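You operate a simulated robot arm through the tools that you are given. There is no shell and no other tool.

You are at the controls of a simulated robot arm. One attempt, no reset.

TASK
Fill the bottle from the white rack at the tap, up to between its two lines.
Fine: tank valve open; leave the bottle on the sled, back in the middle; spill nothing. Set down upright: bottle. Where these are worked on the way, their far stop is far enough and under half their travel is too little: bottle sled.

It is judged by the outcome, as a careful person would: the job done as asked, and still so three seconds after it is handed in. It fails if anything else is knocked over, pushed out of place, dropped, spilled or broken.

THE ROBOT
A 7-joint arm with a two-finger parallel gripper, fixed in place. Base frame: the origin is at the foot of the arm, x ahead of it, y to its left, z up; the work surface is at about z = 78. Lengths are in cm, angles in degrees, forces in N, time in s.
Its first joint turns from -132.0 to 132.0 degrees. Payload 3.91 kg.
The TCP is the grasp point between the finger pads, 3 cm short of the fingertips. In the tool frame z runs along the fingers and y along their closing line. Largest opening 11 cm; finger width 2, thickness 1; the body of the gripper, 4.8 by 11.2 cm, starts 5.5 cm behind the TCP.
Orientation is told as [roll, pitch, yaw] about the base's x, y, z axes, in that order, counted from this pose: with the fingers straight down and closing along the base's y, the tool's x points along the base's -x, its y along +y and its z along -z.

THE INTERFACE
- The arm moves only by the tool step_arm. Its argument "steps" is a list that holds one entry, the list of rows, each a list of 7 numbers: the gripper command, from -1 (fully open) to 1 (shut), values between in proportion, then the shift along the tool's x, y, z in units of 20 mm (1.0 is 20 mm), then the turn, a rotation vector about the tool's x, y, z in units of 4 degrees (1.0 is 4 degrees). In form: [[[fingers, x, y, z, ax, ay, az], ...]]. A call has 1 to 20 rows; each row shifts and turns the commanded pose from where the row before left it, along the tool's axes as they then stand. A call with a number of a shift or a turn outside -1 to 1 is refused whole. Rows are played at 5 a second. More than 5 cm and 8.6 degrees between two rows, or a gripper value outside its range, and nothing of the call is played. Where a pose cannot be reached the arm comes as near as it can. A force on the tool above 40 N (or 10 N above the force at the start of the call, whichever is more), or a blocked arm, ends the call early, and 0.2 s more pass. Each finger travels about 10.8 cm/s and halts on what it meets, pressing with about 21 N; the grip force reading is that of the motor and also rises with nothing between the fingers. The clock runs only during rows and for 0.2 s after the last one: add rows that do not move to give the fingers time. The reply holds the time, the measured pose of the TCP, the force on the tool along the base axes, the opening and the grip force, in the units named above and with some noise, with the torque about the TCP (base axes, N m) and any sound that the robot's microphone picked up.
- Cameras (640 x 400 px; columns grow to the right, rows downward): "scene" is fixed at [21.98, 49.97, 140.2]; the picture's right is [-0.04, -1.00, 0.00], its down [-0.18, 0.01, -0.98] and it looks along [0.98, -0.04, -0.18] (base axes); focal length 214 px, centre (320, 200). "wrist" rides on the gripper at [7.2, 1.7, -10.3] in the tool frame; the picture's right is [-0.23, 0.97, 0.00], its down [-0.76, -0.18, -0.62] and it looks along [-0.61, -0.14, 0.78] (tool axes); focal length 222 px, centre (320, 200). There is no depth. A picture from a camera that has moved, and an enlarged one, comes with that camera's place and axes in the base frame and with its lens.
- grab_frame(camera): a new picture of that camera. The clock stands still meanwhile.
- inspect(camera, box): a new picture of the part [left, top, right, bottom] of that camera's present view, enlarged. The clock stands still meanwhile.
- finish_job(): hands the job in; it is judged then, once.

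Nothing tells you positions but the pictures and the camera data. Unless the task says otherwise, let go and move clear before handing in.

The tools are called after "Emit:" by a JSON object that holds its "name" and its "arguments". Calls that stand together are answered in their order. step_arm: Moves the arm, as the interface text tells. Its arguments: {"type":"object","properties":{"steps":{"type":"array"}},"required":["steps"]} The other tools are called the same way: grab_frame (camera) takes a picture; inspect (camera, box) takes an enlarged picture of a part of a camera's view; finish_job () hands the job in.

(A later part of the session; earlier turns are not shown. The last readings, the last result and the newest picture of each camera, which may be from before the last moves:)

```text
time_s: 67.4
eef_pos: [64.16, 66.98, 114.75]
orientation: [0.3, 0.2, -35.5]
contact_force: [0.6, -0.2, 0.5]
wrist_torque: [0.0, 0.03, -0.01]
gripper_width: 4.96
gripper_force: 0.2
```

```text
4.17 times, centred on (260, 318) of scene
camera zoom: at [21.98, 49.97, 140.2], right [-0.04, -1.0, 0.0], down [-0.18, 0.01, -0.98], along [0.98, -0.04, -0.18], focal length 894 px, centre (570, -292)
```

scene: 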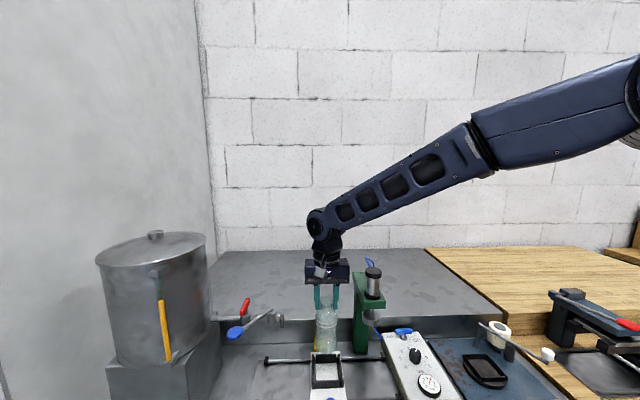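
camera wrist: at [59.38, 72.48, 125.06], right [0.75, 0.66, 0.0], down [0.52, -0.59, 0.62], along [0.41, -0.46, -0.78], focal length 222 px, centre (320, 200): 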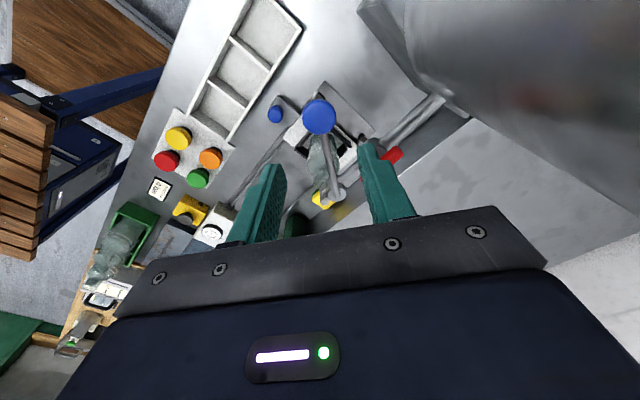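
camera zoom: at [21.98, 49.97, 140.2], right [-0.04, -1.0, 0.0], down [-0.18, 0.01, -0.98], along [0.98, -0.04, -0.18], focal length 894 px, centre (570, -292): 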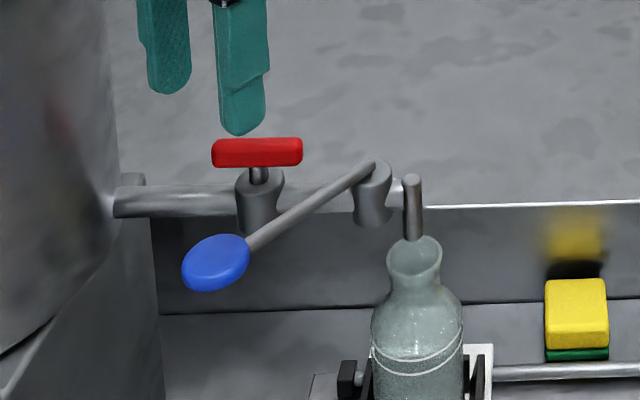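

The blue knob is right below the gripper, with its rod aligned along the tool's x. I'll lower around it.

Emit:
{"name": "step_arm", "arguments": {"steps": [[[0, 0, 0, 0.8, 0, 0, 0], [0, 0, 0, 0.8, 0, 0, 0], [0, 0, 0, 0.8, 0, 0, 0], [0, 0, 0, 0.8, 0, 0, 0], [0, 0, 0, 0.8, 0, 0, 0], [0, 0, 0, 0.8, 0, 0, 0], [0, 0, 0, 0.6, 0, 0, 0], [0, 0, 0, 0.4, 0, 0, 0], [0, 0, 0, 0, 0, 0, 0]]]}}

Emit:
{"name": "grab_frame", "arguments": {"camera": "wrist"}}

Emit:
{"name": "inspect", "arguments": {"camera": "scene", "box": [200, 270, 320, 366]}}

Emit:
{"name": "inspect", "arguments": {"camera": "wrist", "box": [250, 80, 410, 230]}}

```text
time_s: 69.4
eef_pos: [64.04, 66.9, 103.1]
orientation: [0.2, 0.1, -35.5]
contact_force: [0.2, -1.2, 0.2]
wrist_torque: [0.03, -0.02, -0.02]
gripper_width: 5.52
gripper_force: 0.0
```

```text
taken
camera wrist: at [59.2, 72.45, 113.43], right [0.75, 0.66, 0.0], down [0.52, -0.59, 0.62], along [0.41, -0.46, -0.78], focal length 222 px, centre (320, 200)
```

wrist: 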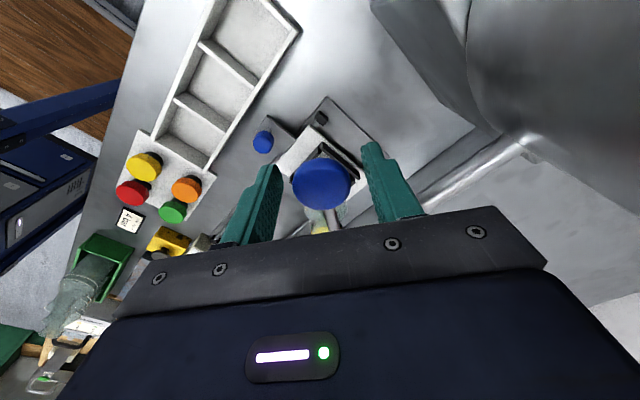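

```text
4.17 times, centred on (260, 318) of scene
camera zoom: at [21.98, 49.97, 140.2], right [-0.04, -1.0, 0.0], down [-0.18, 0.01, -0.98], along [0.98, -0.04, -0.18], focal length 894 px, centre (570, -292)
```

zoom: 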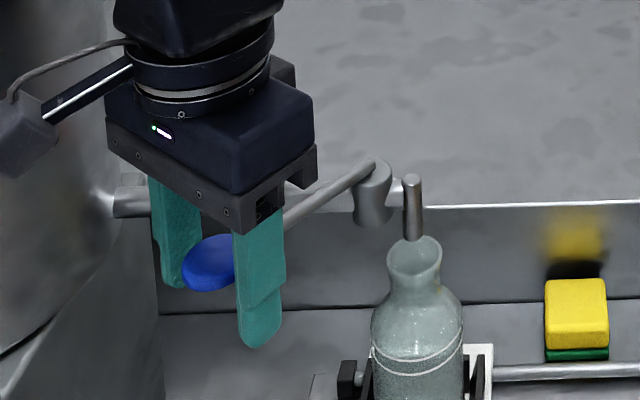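

```text
2.67 times, centred on (330, 155) of wrist
camera zoom: at [59.2, 72.45, 113.43], right [0.75, 0.66, 0.0], down [0.52, -0.59, 0.62], along [0.41, -0.46, -0.78], focal length 592 px, centre (293, 320)
```

zoom: 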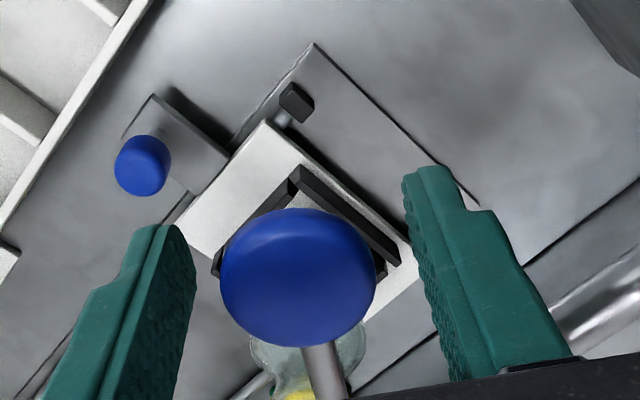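

Emit:
{"name": "step_arm", "arguments": {"steps": [[[0, 0, 0.03, 0.25, 0, 0, 0], [0.3, 0, 0, 0, 0, 0, 0], [0.5, 0, 0, 0, 0, 0, 0], [1, 0, 0, 0, 0, 0, 0], [1, 0, 0, 0, 0, 0, 0]]]}}

Emit:
{"name": "inspect", "arguments": {"camera": "scene", "box": [200, 270, 320, 366]}}

```text
time_s: 70.6
eef_pos: [64.13, 66.96, 102.76]
orientation: [0.3, 0.1, -35.5]
contact_force: [0.8, -0.3, -1.2]
wrist_torque: [0.05, 0.02, 0.0]
gripper_width: 3.28
gripper_force: 45.3
```

```text
4.17 times, centred on (260, 318) of scene
camera zoom: at [21.98, 49.97, 140.2], right [-0.04, -1.0, 0.0], down [-0.18, 0.01, -0.98], along [0.98, -0.04, -0.18], focal length 894 px, centre (570, -292)
```

zoom: 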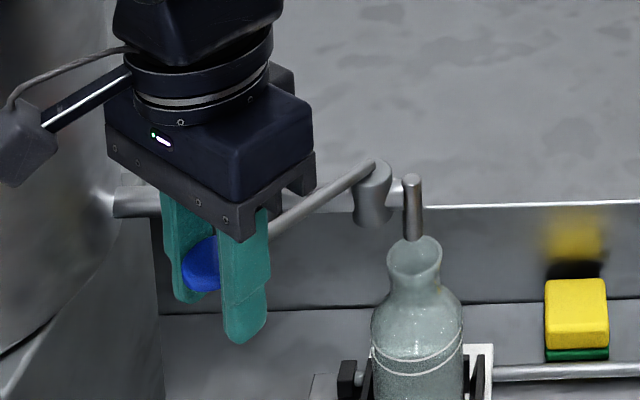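

The lever knob is gripped and no force is showing. I'll swing it a few degrees counter-clockwise (away from the tank) as a test.

Emit:
{"name": "step_arm", "arguments": {"steps": [[[1, -0.003, -0.19, 0, 0, 0, -0.5], [1, -0.003, -0.19, 0, 0, 0, -0.5], [1, 0, 0, 0, 0, 0, 0]]]}}

Emit:
{"name": "inspect", "arguments": {"camera": "scene", "box": [200, 270, 320, 366]}}

```text
time_s: 71.1
eef_pos: [64.17, 66.92, 102.53]
orientation: [0.7, 0.1, -33.7]
contact_force: [14.4, 16.8, -9.0]
wrist_torque: [0.39, 0.44, 0.03]
gripper_width: 3.25
gripper_force: 44.9
stopped in row 2: the force on the tool passed its limit at 52 N (the readings are from after the stop); the commanded pose is now the measured one
```

```text
4.17 times, centred on (260, 318) of scene
camera zoom: at [21.98, 49.97, 140.2], right [-0.04, -1.0, 0.0], down [-0.18, 0.01, -0.98], along [0.98, -0.04, -0.18], focal length 894 px, centre (570, -292)
```

zoom: 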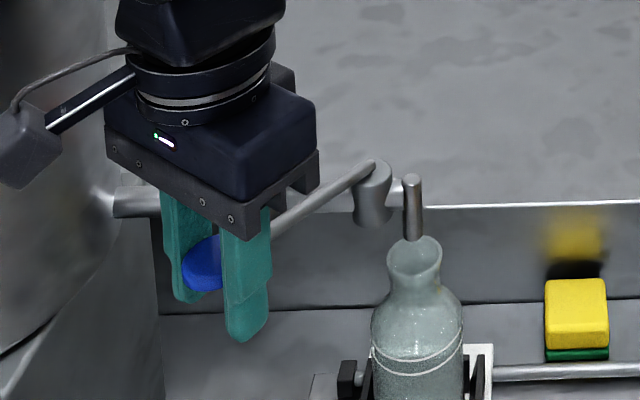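

Counter-clockwise is blocked hard, so the lever is at that stop. I'll try a very small clockwise swing.

Emit:
{"name": "step_arm", "arguments": {"steps": [[[1, 0, 0.1, 0, 0, 0, 0.25], [1, 0, 0.1, 0, 0, 0, 0.25], [1, 0, 0, 0, 0, 0, 0]]]}}

Emit:
{"name": "inspect", "arguments": {"camera": "scene", "box": [200, 270, 320, 366]}}

```text
time_s: 71.8
eef_pos: [64.08, 66.92, 102.67]
orientation: [0.2, 0.1, -35.7]
contact_force: [-5.8, -11.0, 5.0]
wrist_torque: [-0.57, -0.67, 0.07]
gripper_width: 3.28
gripper_force: 45.2
stopped in row 3: the force on the tool passed its limit at 42 N (the readings are from after the stop); the commanded pose is now the measured one
```

```text
4.17 times, centred on (260, 318) of scene
camera zoom: at [21.98, 49.97, 140.2], right [-0.04, -1.0, 0.0], down [-0.18, 0.01, -0.98], along [0.98, -0.04, -0.18], focal length 894 px, centre (570, -292)
```

zoom: 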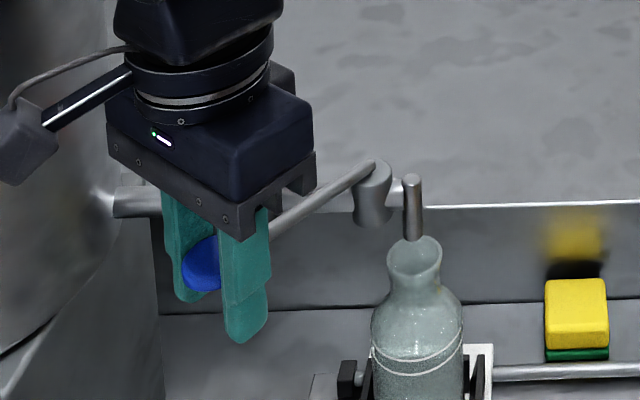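

Both swing directions are blocked, so the lever likely tips up or down instead. I'll test with a small downward motion.

Emit:
{"name": "step_arm", "arguments": {"steps": [[[1, 0, 0, 0, 0, 0, 0], [1, 0, 0, 0.1, 0, 0, 0], [1, 0, 0, 0.1, 0, 0, 0], [1, 0, 0, 0, 0, 0, 0]]]}}

Emit:
{"name": "inspect", "arguments": {"camera": "scene", "box": [200, 270, 320, 366]}}

```text
time_s: 72.8
eef_pos: [64.17, 67.0, 102.35]
orientation: [0.3, 0.2, -35.8]
contact_force: [-6.0, -15.7, 13.1]
wrist_torque: [-0.69, -0.96, 0.07]
gripper_width: 3.26
gripper_force: 45.5
```

```text
4.17 times, centred on (260, 318) of scene
camera zoom: at [21.98, 49.97, 140.2], right [-0.04, -1.0, 0.0], down [-0.18, 0.01, -0.98], along [0.98, -0.04, -0.18], focal length 894 px, centre (570, -292)
```

zoom: 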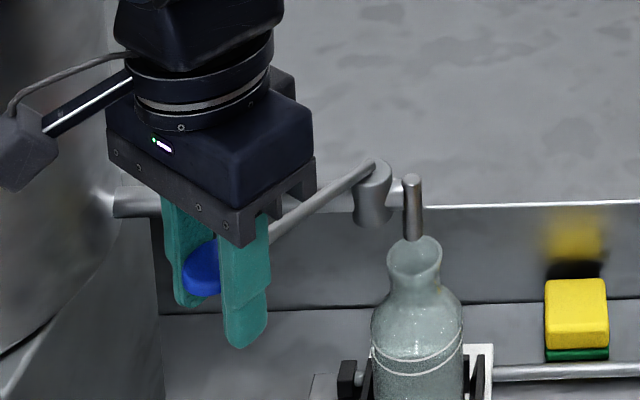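

Emit:
{"name": "step_arm", "arguments": {"steps": [[[1, -0.01, -0.04, 0.1, 0, 0, 0], [1, 0, 0, 0.1, 0, 0, 0], [1, 0, 0, 0, 0, 0, 0]]]}}

Emit:
{"name": "inspect", "arguments": {"camera": "scene", "box": [200, 270, 320, 366]}}

```text
time_s: 73.6
eef_pos: [63.97, 66.93, 101.96]
orientation: [0.4, 0.0, -35.7]
contact_force: [5.1, 2.7, 13.7]
wrist_torque: [-0.65, -0.97, 0.0]
gripper_width: 3.28
gripper_force: 44.7
```

```text
4.17 times, centred on (260, 318) of scene
camera zoom: at [21.98, 49.97, 140.2], right [-0.04, -1.0, 0.0], down [-0.18, 0.01, -0.98], along [0.98, -0.04, -0.18], focal length 894 px, centre (570, -292)
```

zoom: 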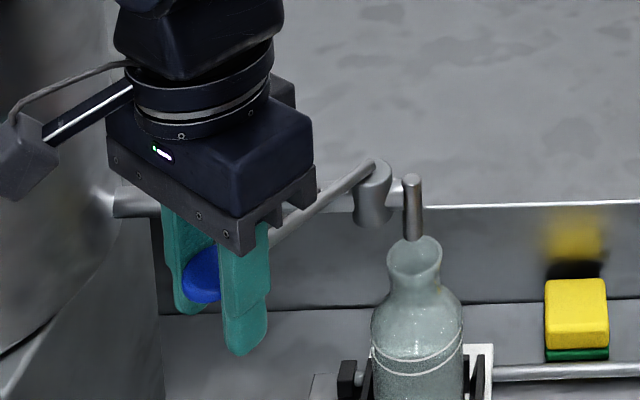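

The lever yields downward at about 13 N. I'll keep going in small steps, watching for flow.

Emit:
{"name": "step_arm", "arguments": {"steps": [[[1, 0, 0, 0.15, 0, 0, 0], [1, 0, 0, 0.15, 0, 0, 0], [1, 0, 0, 0, 0, 0, 0]]]}}

Emit:
{"name": "inspect", "arguments": {"camera": "scene", "box": [200, 270, 320, 366]}}

```text
time_s: 74.4
eef_pos: [64.03, 67.04, 101.32]
orientation: [0.3, 0.0, -35.7]
contact_force: [11.5, 15.9, 14.7]
wrist_torque: [-0.63, -0.95, 0.0]
gripper_width: 3.28
gripper_force: 44.9
```

```text
4.17 times, centred on (260, 318) of scene
camera zoom: at [21.98, 49.97, 140.2], right [-0.04, -1.0, 0.0], down [-0.18, 0.01, -0.98], along [0.98, -0.04, -0.18], focal length 894 px, centre (570, -292)
```

zoom: 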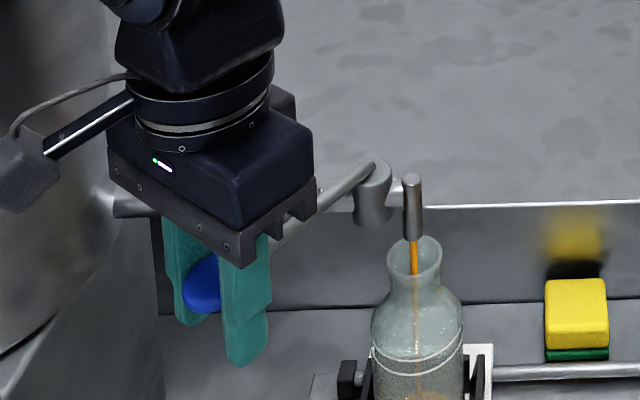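

Juice is flowing into the bottle. I'll check the level, then let it run briefly to measure the rate.

Emit:
{"name": "inspect", "arguments": {"camera": "scene", "box": [280, 325, 330, 390]}}

Emit:
{"name": "step_arm", "arguments": {"steps": [[[1, 0, 0.03, 0, 0, 0, 0], [1, 0, 0, 0, 0, 0, 0], [1, 0, 0, 0, 0, 0, 0]]]}}

Emit:
{"name": "inspect", "arguments": {"camera": "scene", "box": [280, 325, 330, 390]}}

```text
6.15 times, centred on (305, 358) of scene
camera zoom: at [21.98, 49.97, 140.2], right [-0.04, -1.0, 0.0], down [-0.18, 0.01, -0.98], along [0.98, -0.04, -0.18], focal length 1320 px, centre (412, -769)
```

zoom: 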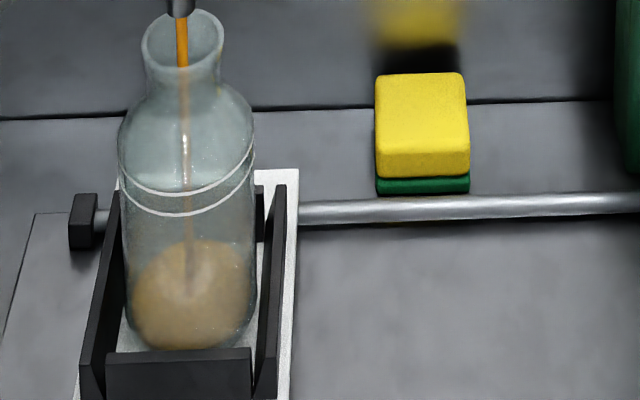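

```text
time_s: 75.2
eef_pos: [64.11, 67.04, 101.18]
orientation: [0.2, 0.1, -35.7]
contact_force: [1.2, 6.4, 11.0]
wrist_torque: [-0.5, -0.69, 0.03]
gripper_width: 3.26
gripper_force: 44.9
```

```text
6.15 times, centred on (305, 358) of scene
camera zoom: at [21.98, 49.97, 140.2], right [-0.04, -1.0, 0.0], down [-0.18, 0.01, -0.98], along [0.98, -0.04, -0.18], focal length 1320 px, centre (412, -769)
```

zoom: 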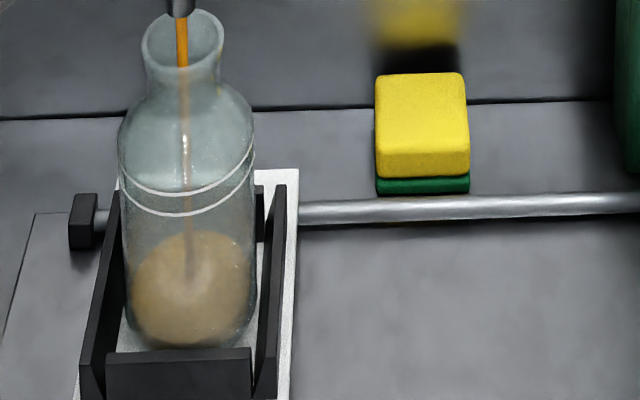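

The level is rising about 0.5 cm/s, with the lines about 8–9 cm above the base. I'll hold for about 4 s and re-check.

Emit:
{"name": "step_arm", "arguments": {"steps": [[[1, 0, 0, 0, 0, 0, 0], [1, 0, 0, 0, 0, 0, 0], [1, 0, 0, 0, 0, 0, 0], [1, 0, 0, 0, 0, 0, 0], [1, 0, 0, 0, 0, 0, 0], [1, 0, 0, 0, 0, 0, 0], [1, 0, 0, 0, 0, 0, 0], [1, 0, 0, 0, 0, 0, 0], [1, 0, 0, 0, 0, 0, 0], [1, 0, 0, 0, 0, 0, 0], [1, 0, 0, 0, 0, 0, 0], [1, 0, 0, 0, 0, 0, 0], [1, 0, 0, 0, 0, 0, 0], [1, 0, 0, 0, 0, 0, 0], [1, 0, 0, 0, 0, 0, 0], [1, 0, 0, 0, 0, 0, 0]]]}}

Emit:
{"name": "inspect", "arguments": {"camera": "scene", "box": [280, 325, 330, 390]}}

```text
time_s: 78.6
eef_pos: [64.1, 67.02, 101.22]
orientation: [0.2, 0.1, -35.7]
contact_force: [-9.6, -3.8, -2.3]
wrist_torque: [0.37, 0.51, 0.0]
gripper_width: 3.26
gripper_force: 44.9
```

```text
6.15 times, centred on (305, 358) of scene
camera zoom: at [21.98, 49.97, 140.2], right [-0.04, -1.0, 0.0], down [-0.18, 0.01, -0.98], along [0.98, -0.04, -0.18], focal length 1320 px, centre (412, -769)
```

zoom: 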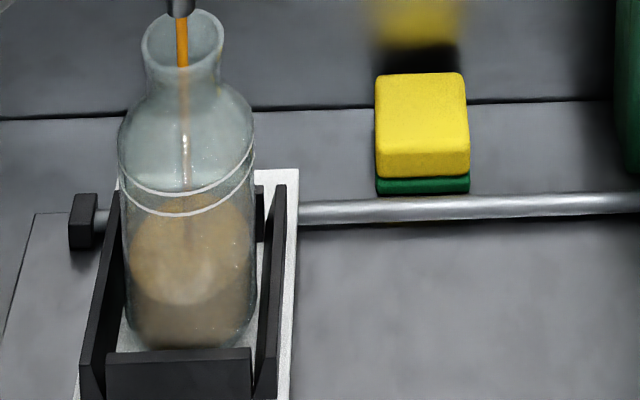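

Emit:
{"name": "step_arm", "arguments": {"steps": [[[1, 0, 0, 0, 0, 0, 0], [1, 0, 0, 0, 0, 0, 0], [1, 0, 0, 0, 0, 0, 0], [1, 0, 0, 0, 0, 0, 0], [1, 0, 0, 0, 0, 0, 0], [1, 0, 0, 0, 0, 0, 0], [1, 0, 0, 0, 0, 0, 0], [1, 0, 0, 0, 0, 0, 0], [1, 0, 0, 0, 0, 0, 0], [1, 0, 0, 0, 0, 0, 0], [1, 0, 0, 0, 0, 0, 0], [1, 0, 0, 0, 0, 0, 0], [1, 0, 0, 0, 0, 0, 0], [1, 0, 0, 0, 0, 0, 0], [1, 0, 0, 0, 0, 0, 0], [1, 0, 0, 0, 0, 0, 0], [1, 0, 0, 0, 0, 0, 0], [1, 0, 0, 0, 0, 0, 0], [1, 0, 0, 0, 0, 0, 0]]]}}

Emit:
{"name": "inspect", "arguments": {"camera": "scene", "box": [280, 325, 330, 390]}}

```text
time_s: 82.6
eef_pos: [64.08, 67.0, 101.24]
orientation: [0.3, 0.2, -35.8]
contact_force: [-9.3, -3.7, 3.6]
wrist_torque: [0.03, 0.02, 0.02]
gripper_width: 3.27
gripper_force: 45.2
```

```text
6.15 times, centred on (305, 358) of scene
camera zoom: at [21.98, 49.97, 140.2], right [-0.04, -1.0, 0.0], down [-0.18, 0.01, -0.98], along [0.98, -0.04, -0.18], focal length 1320 px, centre (412, -769)
```

zoom: 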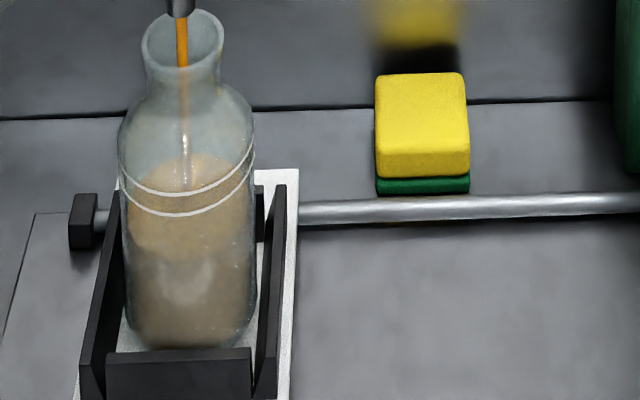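

Emit:
{"name": "step_arm", "arguments": {"steps": [[[1, 0, 0, 0, 0, 0, 0], [1, 0, 0, 0, 0, 0, 0], [1, 0, 0, 0, 0, 0, 0], [1, 0, 0, 0, 0, 0, 0], [1, 0, 0, 0, 0, 0, 0], [1, 0, 0, 0, 0, 0, 0], [1, 0, 0, 0, 0, 0, 0], [1, 0, 0, 0, 0, 0, 0], [1, 0, 0, 0, 0, 0, 0], [1, 0, 0, 0, 0, 0, 0], [1, 0, 0, 0, 0, 0, 0], [1, 0, 0, 0, 0, 0, 0], [1, 0, 0, 0, 0, 0, 0]]]}}

Emit:
{"name": "inspect", "arguments": {"camera": "scene", "box": [280, 325, 330, 390]}}

Emit:
{"name": "inspect", "arguments": {"camera": "scene", "box": [285, 330, 309, 366]}}

```text
time_s: 85.4
eef_pos: [64.07, 67.03, 101.31]
orientation: [0.3, 0.2, -35.7]
contact_force: [-5.0, -3.5, 4.2]
wrist_torque: [-0.01, -0.08, 0.03]
gripper_width: 3.26
gripper_force: 44.8
```

```text
6.15 times, centred on (305, 358) of scene
camera zoom: at [21.98, 49.97, 140.2], right [-0.04, -1.0, 0.0], down [-0.18, 0.01, -0.98], along [0.98, -0.04, -0.18], focal length 1320 px, centre (412, -769)
```

zoom: 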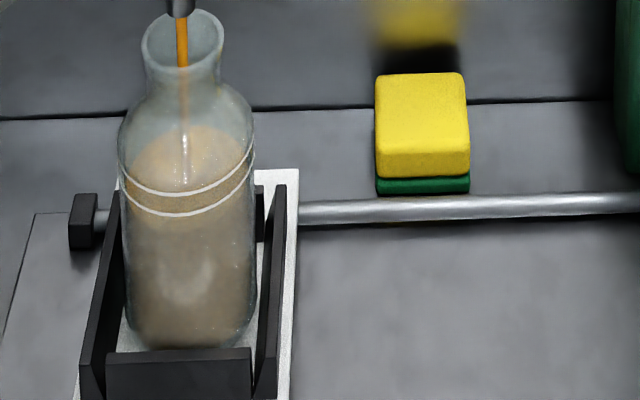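

```text
11.11 times, centred on (297, 348) of scene
camera zoom: at [21.98, 49.97, 140.2], right [-0.04, -1.0, 0.0], down [-0.18, 0.01, -0.98], along [0.98, -0.04, -0.18], focal length 2383 px, centre (576, -1444)
```

zoom: 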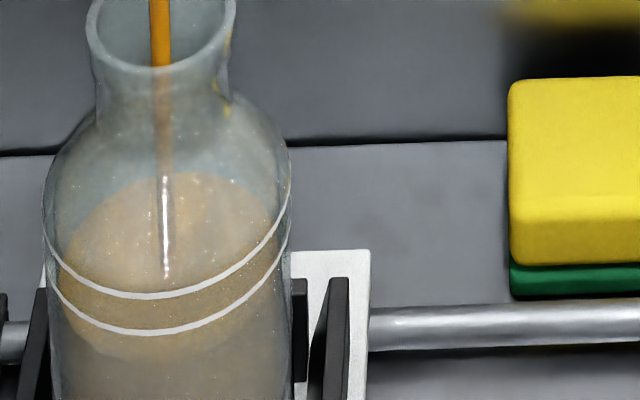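

The level is about 1.1 cm below the lower line, rising about 0.54 cm/s. I'll run another 1.8 s, then check.

Emit:
{"name": "step_arm", "arguments": {"steps": [[[1, 0, 0, 0, 0, 0, 0], [1, 0, 0, 0, 0, 0, 0], [1, 0, 0, 0, 0, 0, 0], [1, 0, 0, 0, 0, 0, 0], [1, 0, 0, 0, 0, 0, 0], [1, 0, 0, 0, 0, 0, 0], [1, 0, 0, 0, 0, 0, 0], [1, 0, 0, 0, 0, 0, 0]]]}}

Emit:
{"name": "inspect", "arguments": {"camera": "scene", "box": [285, 330, 309, 366]}}

```text
time_s: 87.2
eef_pos: [64.12, 67.01, 101.29]
orientation: [0.2, 0.1, -35.7]
contact_force: [-4.6, -3.2, 2.7]
wrist_torque: [0.05, -0.01, 0.02]
gripper_width: 3.23
gripper_force: 44.7
```

```text
11.11 times, centred on (297, 348) of scene
camera zoom: at [21.98, 49.97, 140.2], right [-0.04, -1.0, 0.0], down [-0.18, 0.01, -0.98], along [0.98, -0.04, -0.18], focal length 2383 px, centre (576, -1444)
```

zoom: 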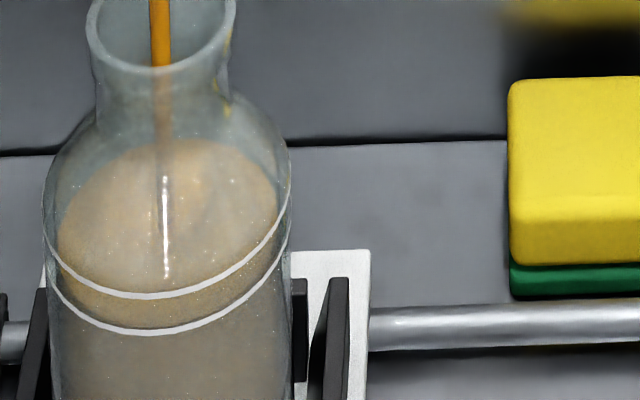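

Emit:
{"name": "step_arm", "arguments": {"steps": [[[1, 0, 0, 0, 0, 0, 0], [1, 0, 0, 0, 0, 0, 0]]]}}

Emit:
{"name": "inspect", "arguments": {"camera": "scene", "box": [285, 330, 309, 366]}}

```text
time_s: 87.8
eef_pos: [64.03, 67.06, 101.24]
orientation: [0.3, 0.1, -35.7]
contact_force: [-4.3, -3.0, 3.1]
wrist_torque: [0.03, 0.03, -0.01]
gripper_width: 3.28
gripper_force: 44.8
```

```text
11.11 times, centred on (297, 348) of scene
camera zoom: at [21.98, 49.97, 140.2], right [-0.04, -1.0, 0.0], down [-0.18, 0.01, -0.98], along [0.98, -0.04, -0.18], focal length 2383 px, centre (576, -1444)
```

zoom: 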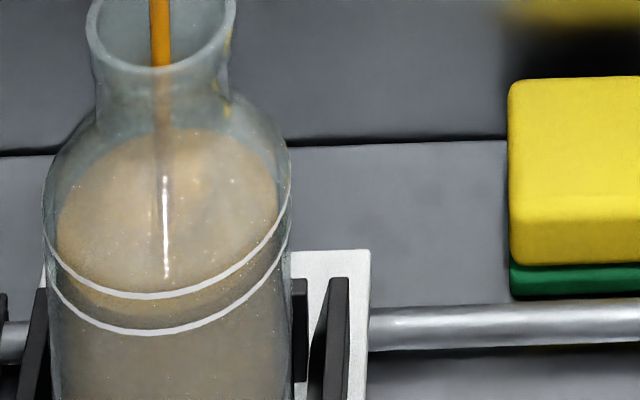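

The level is now in the band between the lines. Closing the tap now by raising the lever.

Emit:
{"name": "step_arm", "arguments": {"steps": [[[1, 0, 0, -0.25, 0, 0, 0], [1, 0, 0, -0.25, 0, 0, 0], [1, 0, 0, -0.2, 0, 0, 0], [1, 0, 0, 0, 0, 0, 0]]]}}

Emit:
{"name": "inspect", "arguments": {"camera": "scene", "box": [285, 330, 309, 366]}}

Emit:
{"name": "inspect", "arguments": {"camera": "scene", "box": [200, 270, 320, 366]}}

```text
time_s: 88.8
eef_pos: [64.07, 66.93, 102.52]
orientation: [0.3, 0.2, -35.7]
contact_force: [-8.3, -11.1, -10.9]
wrist_torque: [0.64, 0.83, 0.01]
gripper_width: 3.26
gripper_force: 44.9
```

```text
11.11 times, centred on (297, 348) of scene
camera zoom: at [21.98, 49.97, 140.2], right [-0.04, -1.0, 0.0], down [-0.18, 0.01, -0.98], along [0.98, -0.04, -0.18], focal length 2383 px, centre (576, -1444)
```

zoom: 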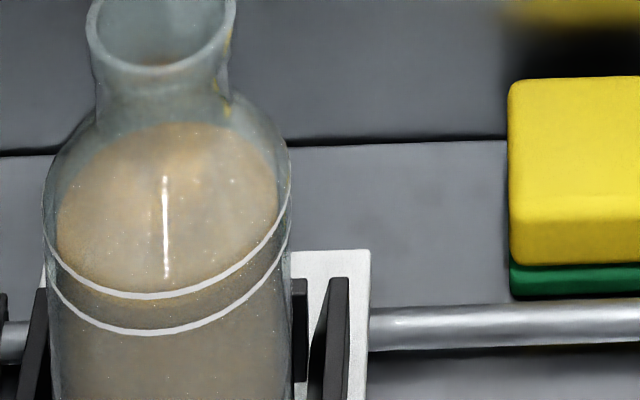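

```text
4.17 times, centred on (260, 318) of scene
camera zoom: at [21.98, 49.97, 140.2], right [-0.04, -1.0, 0.0], down [-0.18, 0.01, -0.98], along [0.98, -0.04, -0.18], focal length 894 px, centre (570, -292)
```

zoom: 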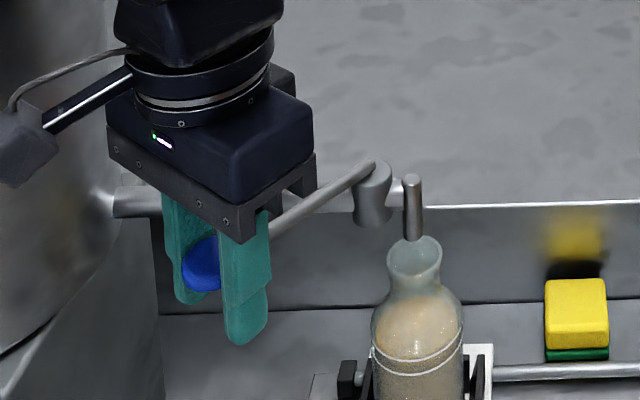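

Emit:
{"name": "inspect", "arguments": {"camera": "scene", "box": [287, 338, 313, 364]}}

Emit:
{"name": "inspect", "arguments": {"camera": "scene", "box": [294, 352, 306, 362]}}

Emit:
{"name": "grab_frame", "arguments": {"camera": "wrist"}}

```text
15.38 times, centred on (300, 351) of scene
camera zoom: at [21.98, 49.97, 140.2], right [-0.04, -1.0, 0.0], down [-0.18, 0.01, -0.98], along [0.98, -0.04, -0.18], focal length 3300 px, centre (628, -2123)
```

zoom: 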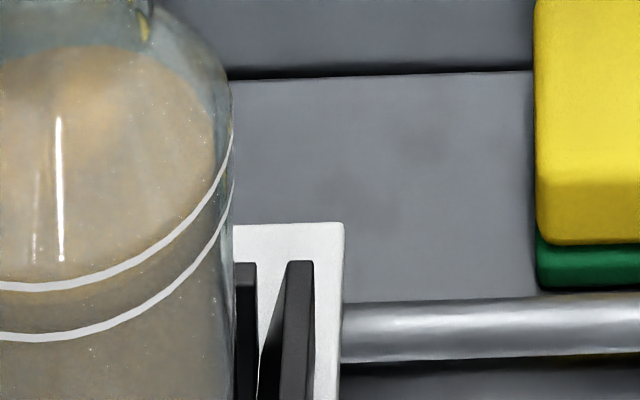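

```text
16.00 times, centred on (300, 357) of scene
camera zoom: at [21.98, 49.97, 140.2], right [-0.04, -1.0, 0.0], down [-0.18, 0.01, -0.98], along [0.98, -0.04, -0.18], focal length 3432 px, centre (640, -2312)
```

zoom: 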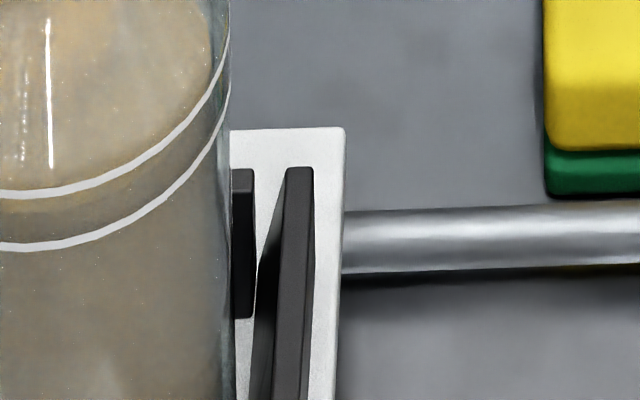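

```text
taken
camera wrist: at [59.35, 72.55, 112.86], right [0.75, 0.66, 0.0], down [0.51, -0.59, 0.62], along [0.41, -0.47, -0.78], focal length 222 px, centre (320, 200)
```

wrist: 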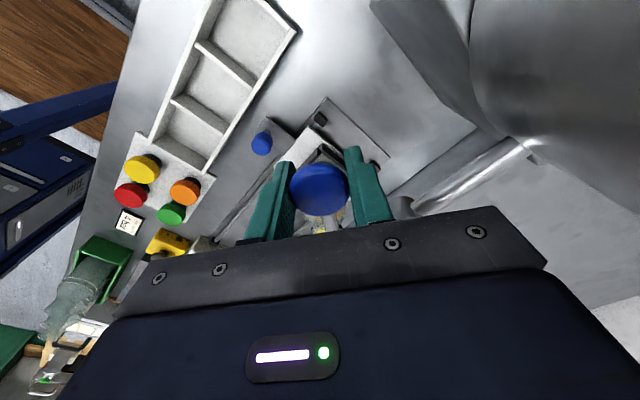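

The flow has stopped with the level between the lines. I'll raise the lever the last bit to its original stop.

Emit:
{"name": "step_arm", "arguments": {"steps": [[[1, 0, -0.03, -0.06, 0, 0, 0], [1, 0, 0, -0.05, 0, 0, 0], [1, 0, 0, 0, 0, 0, 0]]]}}

Emit:
{"name": "inspect", "arguments": {"camera": "scene", "box": [200, 270, 320, 366]}}

```text
time_s: 89.6
eef_pos: [64.35, 67.03, 102.66]
orientation: [0.2, 0.2, -35.7]
contact_force: [-3.8, -0.6, -26.4]
wrist_torque: [0.35, 0.4, 0.01]
gripper_width: 3.27
gripper_force: 44.4
```

```text
4.17 times, centred on (260, 318) of scene
camera zoom: at [21.98, 49.97, 140.2], right [-0.04, -1.0, 0.0], down [-0.18, 0.01, -0.98], along [0.98, -0.04, -0.18], focal length 894 px, centre (570, -292)
```

zoom: 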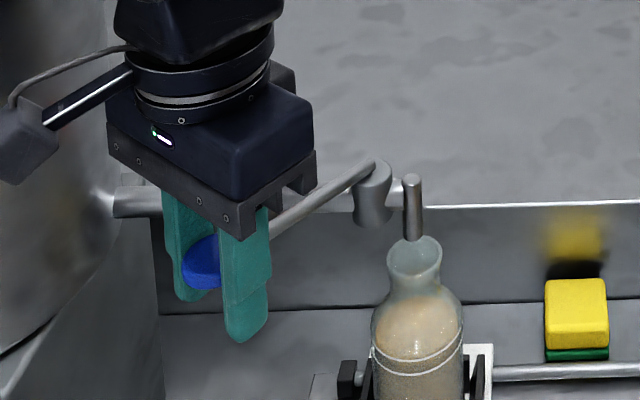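

The lever is at its upper stop (closed). I'll ease off, release and rise.

Emit:
{"name": "step_arm", "arguments": {"steps": [[[1, 0, 0, 0.05, 0, 0, 0], [0.3, 0, 0, 0, 0, 0, 0], [0.1, 0, 0, 0, 0, 0, 0], [0, 0, 0, 0, 0, 0, 0], [0, 0, 0, -0.4, 0, 0, 0], [0, 0, 0, -0.8, 0, 0, 0], [0, 0, 0, -0.8, 0, 0, 0], [0, 0, 0, -0.8, 0, 0, 0], [0, 0, 0, -0.8, 0, 0, 0], [0, 0, 0, -0.8, 0, 0, 0], [0, 0, 0, -0.8, 0, 0, 0], [0, 0, 0, -0.8, 0, 0, 0], [0, 0, 0, 0, 0, 0, 0]]]}}

Emit:
{"name": "inspect", "arguments": {"camera": "scene", "box": [200, 270, 320, 366]}}

Emit:
{"name": "grab_frame", "arguments": {"camera": "wrist"}}

```text
time_s: 92.4
eef_pos: [64.18, 66.94, 114.82]
orientation: [0.2, 0.2, -35.7]
contact_force: [-0.1, 0.4, -0.5]
wrist_torque: [0.0, 0.01, 0.0]
gripper_width: 5.53
gripper_force: 0.2
```

```text
4.17 times, centred on (260, 318) of scene
camera zoom: at [21.98, 49.97, 140.2], right [-0.04, -1.0, 0.0], down [-0.18, 0.01, -0.98], along [0.98, -0.04, -0.18], focal length 894 px, centre (570, -292)
```

zoom: 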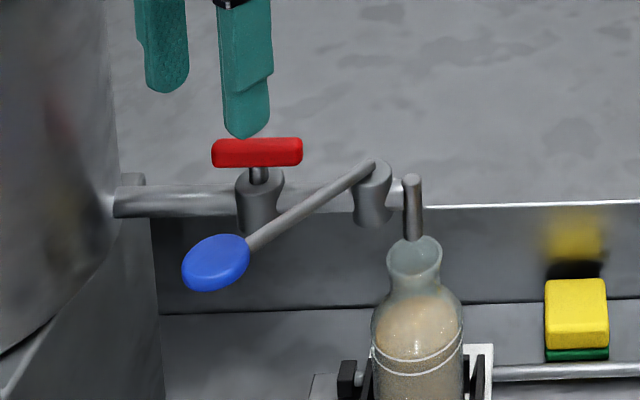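

```text
taken
camera wrist: at [59.27, 72.42, 125.11], right [0.75, 0.66, 0.0], down [0.51, -0.59, 0.62], along [0.41, -0.47, -0.78], focal length 222 px, centre (320, 200)
```

wrist: 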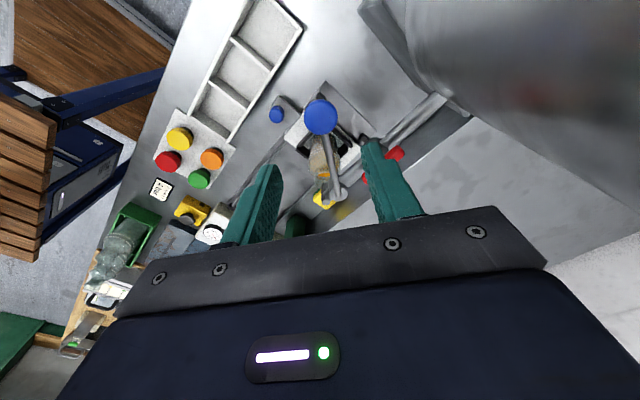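

The tap is closed, the lever is back where it began and nothing was spilled. I'll double-check the level at the bottle's silhouette edges.

Emit:
{"name": "inspect", "arguments": {"camera": "scene", "box": [303, 340, 315, 352]}}

Emit:
{"name": "inspect", "arguments": {"camera": "scene", "box": [286, 344, 298, 356]}}

Emit:
{"name": "inspect", "arguments": {"camera": "scene", "box": [285, 330, 315, 375]}}

Emit:
{"name": "inspect", "arguments": {"camera": "wrist", "box": [290, 120, 360, 220]}}

```text
16.00 times, centred on (309, 346) of scene
camera zoom: at [21.98, 49.97, 140.2], right [-0.04, -1.0, 0.0], down [-0.18, 0.01, -0.98], along [0.98, -0.04, -0.18], focal length 3432 px, centre (496, -2136)
```

zoom: 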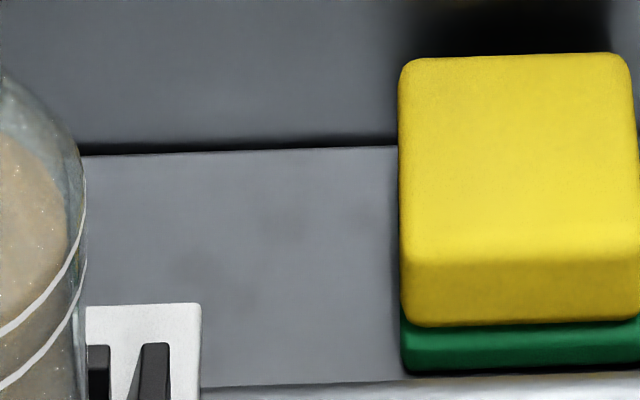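

```text
16.00 times, centred on (292, 350) of scene
camera zoom: at [21.98, 49.97, 140.2], right [-0.04, -1.0, 0.0], down [-0.18, 0.01, -0.98], along [0.98, -0.04, -0.18], focal length 3432 px, centre (768, -2200)
```

zoom: 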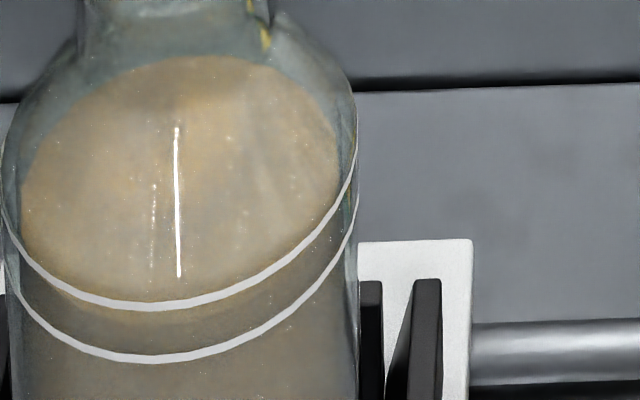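

```text
8.89 times, centred on (300, 352) of scene
camera zoom: at [21.98, 49.97, 140.2], right [-0.04, -1.0, 0.0], down [-0.18, 0.01, -0.98], along [0.98, -0.04, -0.18], focal length 1906 px, centre (498, -1156)
```

zoom: 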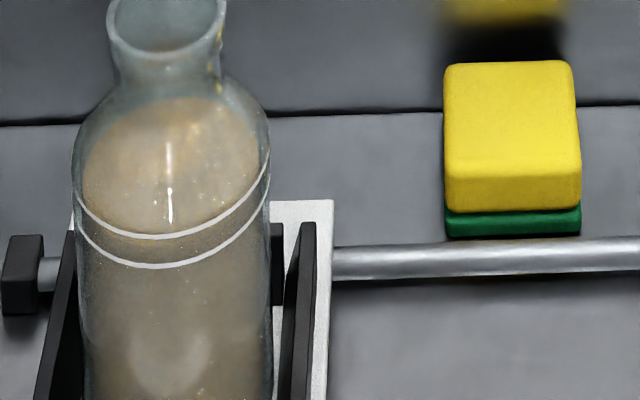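

```text
4.00 times, centred on (325, 170) of wrist
camera zoom: at [59.27, 72.42, 125.11], right [0.75, 0.66, 0.0], down [0.51, -0.59, 0.62], along [0.41, -0.47, -0.78], focal length 888 px, centre (300, 320)
```

zoom: 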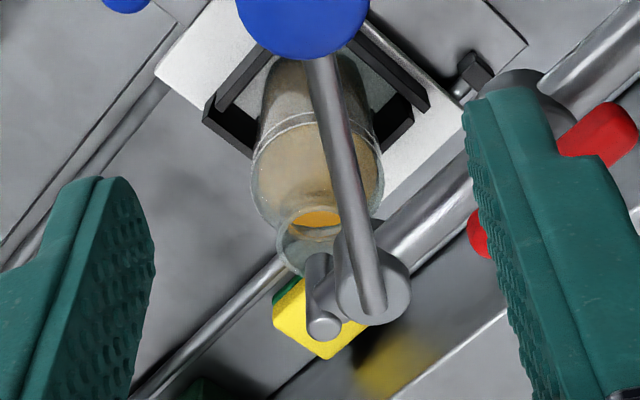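

The liquid level sits about mid-way between the lines. Next I'll rotate the gripper back and go to the sled knob (now at y≈58) to return the sled to the middle.

Emit:
{"name": "step_arm", "arguments": {"steps": [[[0, 0, 0, 0, 0, 0, -0.9], [0, 0, 0, 0, 0, 0, -1], [0, 0, 0, 0, 0, 0, -1], [0, 0, 0, 0, 0, 0, -1], [0, 0, 0, 0, 0, 0, -1], [0, 0, 0, 0, 0, 0, -1], [0, 0, 0, 0, 0, 0, -1], [0, 0, 0, 0, 0, 0, -1], [0, 0, 0, 0, 0, 0, -1], [0, 0, 0, 0, 0, 0, 0]]]}}

Emit:
{"name": "step_arm", "arguments": {"steps": [[[-0.2, 0.31, -0.8, 0, 0, 0, 0], [-0.2, 0.31, -0.85, 0, 0, 0, 0], [-0.2, 0.31, -0.85, 0, 0, 0, 0], [-0.2, 0.31, -0.85, 0, 0, 0, 0], [-0.2, 0.31, -0.85, 0, 0, 0, 0], [-0.2, 0.31, -0.85, 0.9, 0, 0, 0], [-0.2, 0.31, -0.85, 0.9, 0, 0, 0], [-0.2, 0.31, -0.85, 0.9, 0, 0, 0], [-0.2, 0.31, -0.85, 0.9, 0, 0, 0], [-0.2, 0.31, -0.85, 0.9, 0, 0, 0], [-0.2, 0, 0, 0.9, 0, 0, 0], [-0.2, 0, 0, 0.9, 0, 0, 0], [-0.2, 0, 0, 0.9, 0, 0, 0], [-0.2, 0, 0, 0, 0, 0, 0]]]}}

Emit:
{"name": "grab_frame", "arguments": {"camera": "wrist"}}

Emit:
{"name": "grab_frame", "arguments": {"camera": "scene"}}

```text
time_s: 94.6
eef_pos: [64.02, 66.76, 114.7]
orientation: [0.3, -0.1, -0.1]
contact_force: [-0.4, -0.2, 0.5]
wrist_torque: [-0.01, 0.01, 0.01]
gripper_width: 5.49
gripper_force: 0.0
```

```text
time_s: 97.6
eef_pos: [57.97, 50.15, 100.19]
orientation: [0.3, -0.1, -0.1]
contact_force: [0.0, -0.1, 0.7]
wrist_torque: [-0.02, -0.01, 0.01]
gripper_width: 6.6
gripper_force: 0.1
```

```text
taken
camera wrist: at [50.73, 51.77, 110.53], right [0.23, 0.97, 0.01], down [0.76, -0.18, 0.62], along [0.61, -0.14, -0.78], focal length 222 px, centre (320, 200)
```

wrist: 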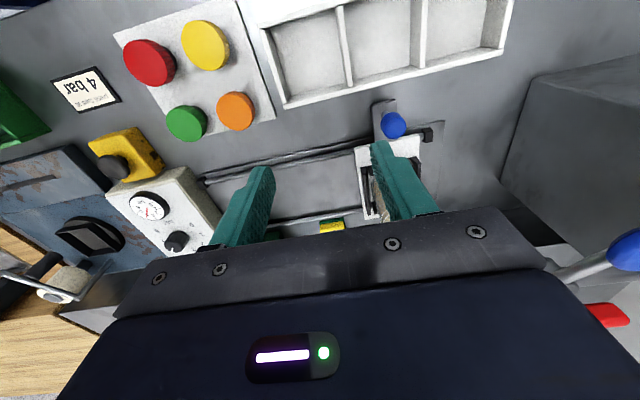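

```text
taken
```

scene: 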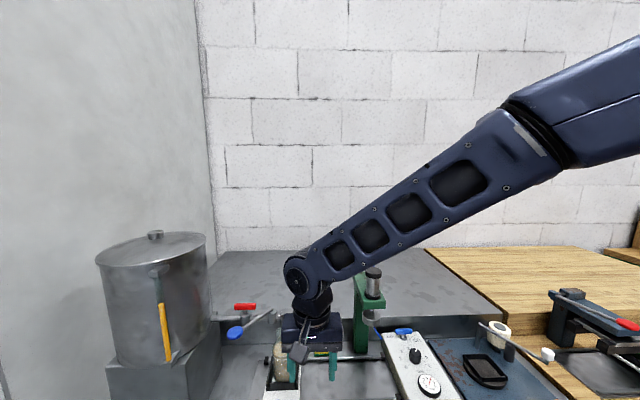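

Emit:
{"name": "step_arm", "arguments": {"steps": [[[-0.2, -0.32, 0.65, 0.68, 0, 0, 0], [-0.2, -0.32, 0.65, 0.68, 0, 0, 0], [-0.2, -0.32, 0.65, 0.68, 0, 0, 0], [-0.2, -0.32, 0.65, 0.68, 0, 0, 0], [-0.2, -0.32, 0.65, 0.68, 0, 0, 0], [-0.2, -0.32, 0.65, 0.68, 0, 0, 0], [-0.2, 0, 0, 0.6, 0, 0, 0], [-0.2, 0, 0, 0.6, 0, 0, 0], [-0.2, 0, 0, 0, 0, 0, 0]]]}}

Emit:
{"name": "inspect", "arguments": {"camera": "wrist", "box": [240, 100, 400, 230]}}

Emit:
{"name": "inspect", "arguments": {"camera": "scene", "box": [190, 280, 350, 400]}}

```text
time_s: 99.6
eef_pos: [61.79, 57.95, 89.69]
orientation: [0.2, 0.0, -0.1]
contact_force: [-0.4, -0.7, 0.1]
wrist_torque: [0.01, 0.01, 0.03]
gripper_width: 6.63
gripper_force: 0.1
```

```text
3.08 times, centred on (320, 165) of wrist
camera zoom: at [54.65, 59.67, 100.0], right [0.23, 0.97, 0.0], down [0.76, -0.18, 0.62], along [0.61, -0.14, -0.78], focal length 684 px, centre (320, 308)
```

zoom: 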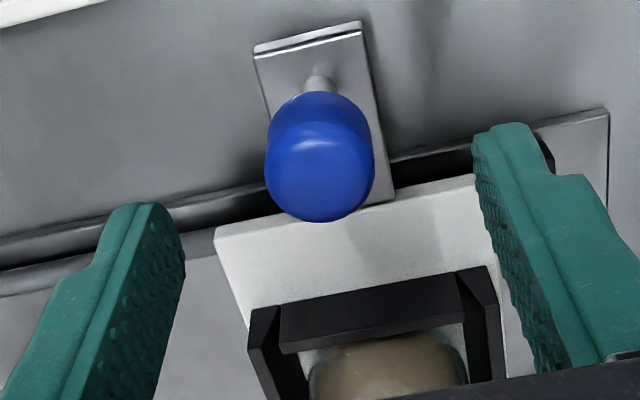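

```text
3.33 times, centred on (270, 340) of scene
camera zoom: at [21.98, 49.97, 140.2], right [-0.04, -1.0, 0.0], down [-0.18, 0.01, -0.98], along [0.98, -0.04, -0.18], focal length 715 px, centre (487, -267)
```

zoom: 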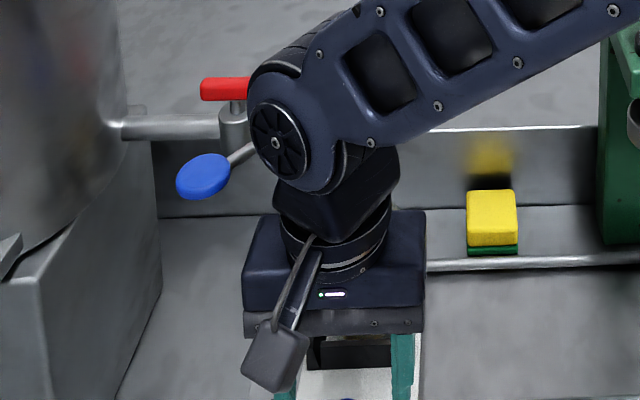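

Emit:
{"name": "step_arm", "arguments": {"steps": [[[-0.2, 0, 0, 0.6, 0, 0, 0], [-0.2, 0, 0, 0.6, 0, 0, 0], [-0.2, 0, 0, 0.6, 0, 0, 0], [-0.2, 0, 0, 0.45, 0, 0, 0], [0.2, 0, 0, 0, 0, 0, 0], [0.4, 0, 0, 0, 0, 0, 0], [0.6, 0, 0, 0, 0, 0, 0], [1, 0, 0, 0, 0, 0, 0], [1, 0, 0, 0, 0, 0, 0]]]}}

Emit:
{"name": "inspect", "arguments": {"camera": "wrist", "box": [240, 100, 400, 230]}}

```text
time_s: 101.6
eef_pos: [61.76, 57.95, 85.19]
orientation: [0.3, 0.0, 0.0]
contact_force: [1.2, 2.1, -0.6]
wrist_torque: [0.0, -0.17, -0.02]
gripper_width: 2.53
gripper_force: 45.1
```

```text
3.08 times, centred on (320, 165) of wrist
camera zoom: at [54.67, 59.63, 95.55], right [0.23, 0.97, 0.01], down [0.76, -0.18, 0.62], along [0.61, -0.14, -0.78], focal length 684 px, centre (320, 308)
```

zoom: 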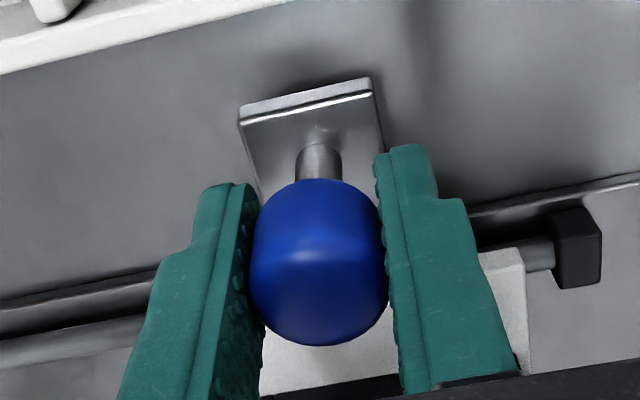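

The knob is gripped again. I'll slide the sled gently back toward the middle, ramping the speed so the full bottle doesn't slosh.

Emit:
{"name": "step_arm", "arguments": {"steps": [[[1, 0, -0.05, 0, 0, 0, 0], [1, 0, -0.1, 0, 0, 0, 0], [1, 0, -0.15, 0, 0, 0, 0], [1, 0, -0.2, 0, 0, 0, 0], [1, 0, -0.2, 0, 0, 0, 0], [1, 0, -0.2, 0, 0, 0, 0], [1, 0, -0.2, 0, 0, 0, 0], [1, 0, -0.2, 0, 0, 0, 0], [1, 0, -0.2, 0, 0, 0, 0], [1, 0, -0.2, 0, 0, 0, 0], [1, 0, -0.2, 0, 0, 0, 0], [1, 0, -0.2, 0, 0, 0, 0], [1, 0, -0.2, 0, 0, 0, 0], [1, 0, -0.2, 0, 0, 0, 0], [1, 0, -0.2, 0, 0, 0, 0], [1, 0, -0.2, 0, 0, 0, 0], [1, 0, -0.2, 0, 0, 0, 0], [1, 0, -0.15, 0, 0, 0, 0], [1, 0, -0.1, 0, 0, 0, 0], [1, 0, -0.05, 0, 0, 0, 0]]]}}

Emit:
{"name": "inspect", "arguments": {"camera": "scene", "box": [190, 280, 350, 400]}}

```text
time_s: 105.8
eef_pos: [61.84, 51.23, 85.24]
orientation: [0.3, -0.1, -0.2]
contact_force: [20.7, 0.6, 17.1]
wrist_torque: [0.0, -0.47, -0.06]
gripper_width: 2.52
gripper_force: 45.0
```

```text
3.33 times, centred on (270, 340) of scene
camera zoom: at [21.98, 49.97, 140.2], right [-0.04, -1.0, 0.0], down [-0.18, 0.01, -0.98], along [0.98, -0.04, -0.18], focal length 715 px, centre (487, -267)
```

zoom: 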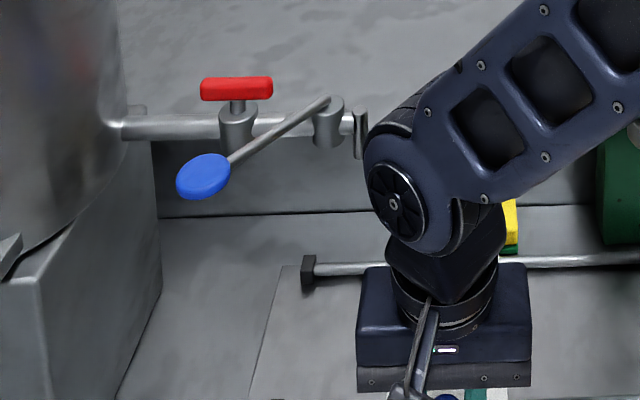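

Emit:
{"name": "step_arm", "arguments": {"steps": [[[1, -0.03, -0.05, -0.02, 0, 0, 0], [1, -0.02, -0.1, -0.02, 0, 0, 0], [1, 0, -0.15, 0, 0, 0, 0], [1, 0, -0.2, 0, 0, 0, 0], [1, 0, -0.2, 0, 0, 0, 0], [1, 0, -0.2, 0, 0, 0, 0], [1, 0, -0.2, 0, 0, 0, 0], [1, 0, -0.2, 0, 0, 0, 0], [1, 0, -0.2, 0, 0, 0, 0], [1, 0, -0.2, 0, 0, 0, 0], [1, 0, -0.2, 0, 0, 0, 0], [1, 0, -0.2, 0, 0, 0, 0], [1, 0, -0.2, 0, 0, 0, 0], [1, 0, -0.15, 0, 0, 0, 0], [1, 0, -0.1, 0, 0, 0, 0], [1, 0, -0.05, 0, 0, 0, 0], [1, 0, 0, 0, 0, 0, 0]]]}}

Emit:
{"name": "inspect", "arguments": {"camera": "scene", "box": [240, 280, 400, 400]}}

Emit:
{"name": "grab_frame", "arguments": {"camera": "wrist"}}

```text
time_s: 109.4
eef_pos: [61.84, 45.99, 85.17]
orientation: [0.3, 0.0, -0.1]
contact_force: [-1.6, 1.6, -10.2]
wrist_torque: [-0.02, 0.21, -0.01]
gripper_width: 2.52
gripper_force: 45.0
```

```text
3.33 times, centred on (320, 340) of scene
camera zoom: at [21.98, 49.97, 140.2], right [-0.04, -1.0, 0.0], down [-0.18, 0.01, -0.98], along [0.98, -0.04, -0.18], focal length 715 px, centre (320, -267)
```

zoom: 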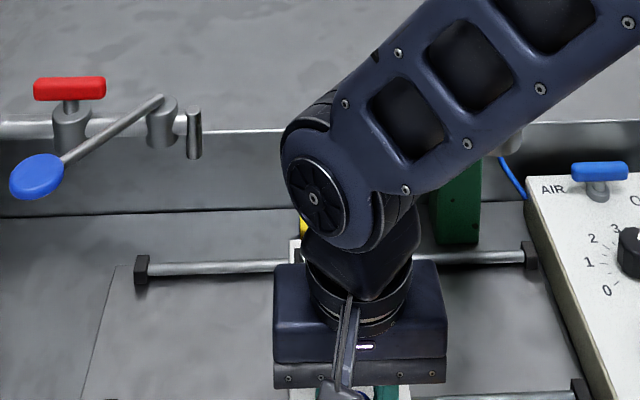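

```text
taken
camera wrist: at [54.66, 47.6, 95.54], right [0.23, 0.97, 0.0], down [0.76, -0.18, 0.62], along [0.61, -0.14, -0.78], focal length 222 px, centre (320, 200)
```

wrist: 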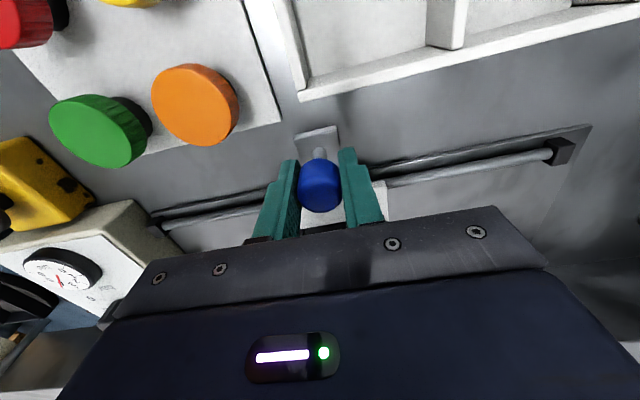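

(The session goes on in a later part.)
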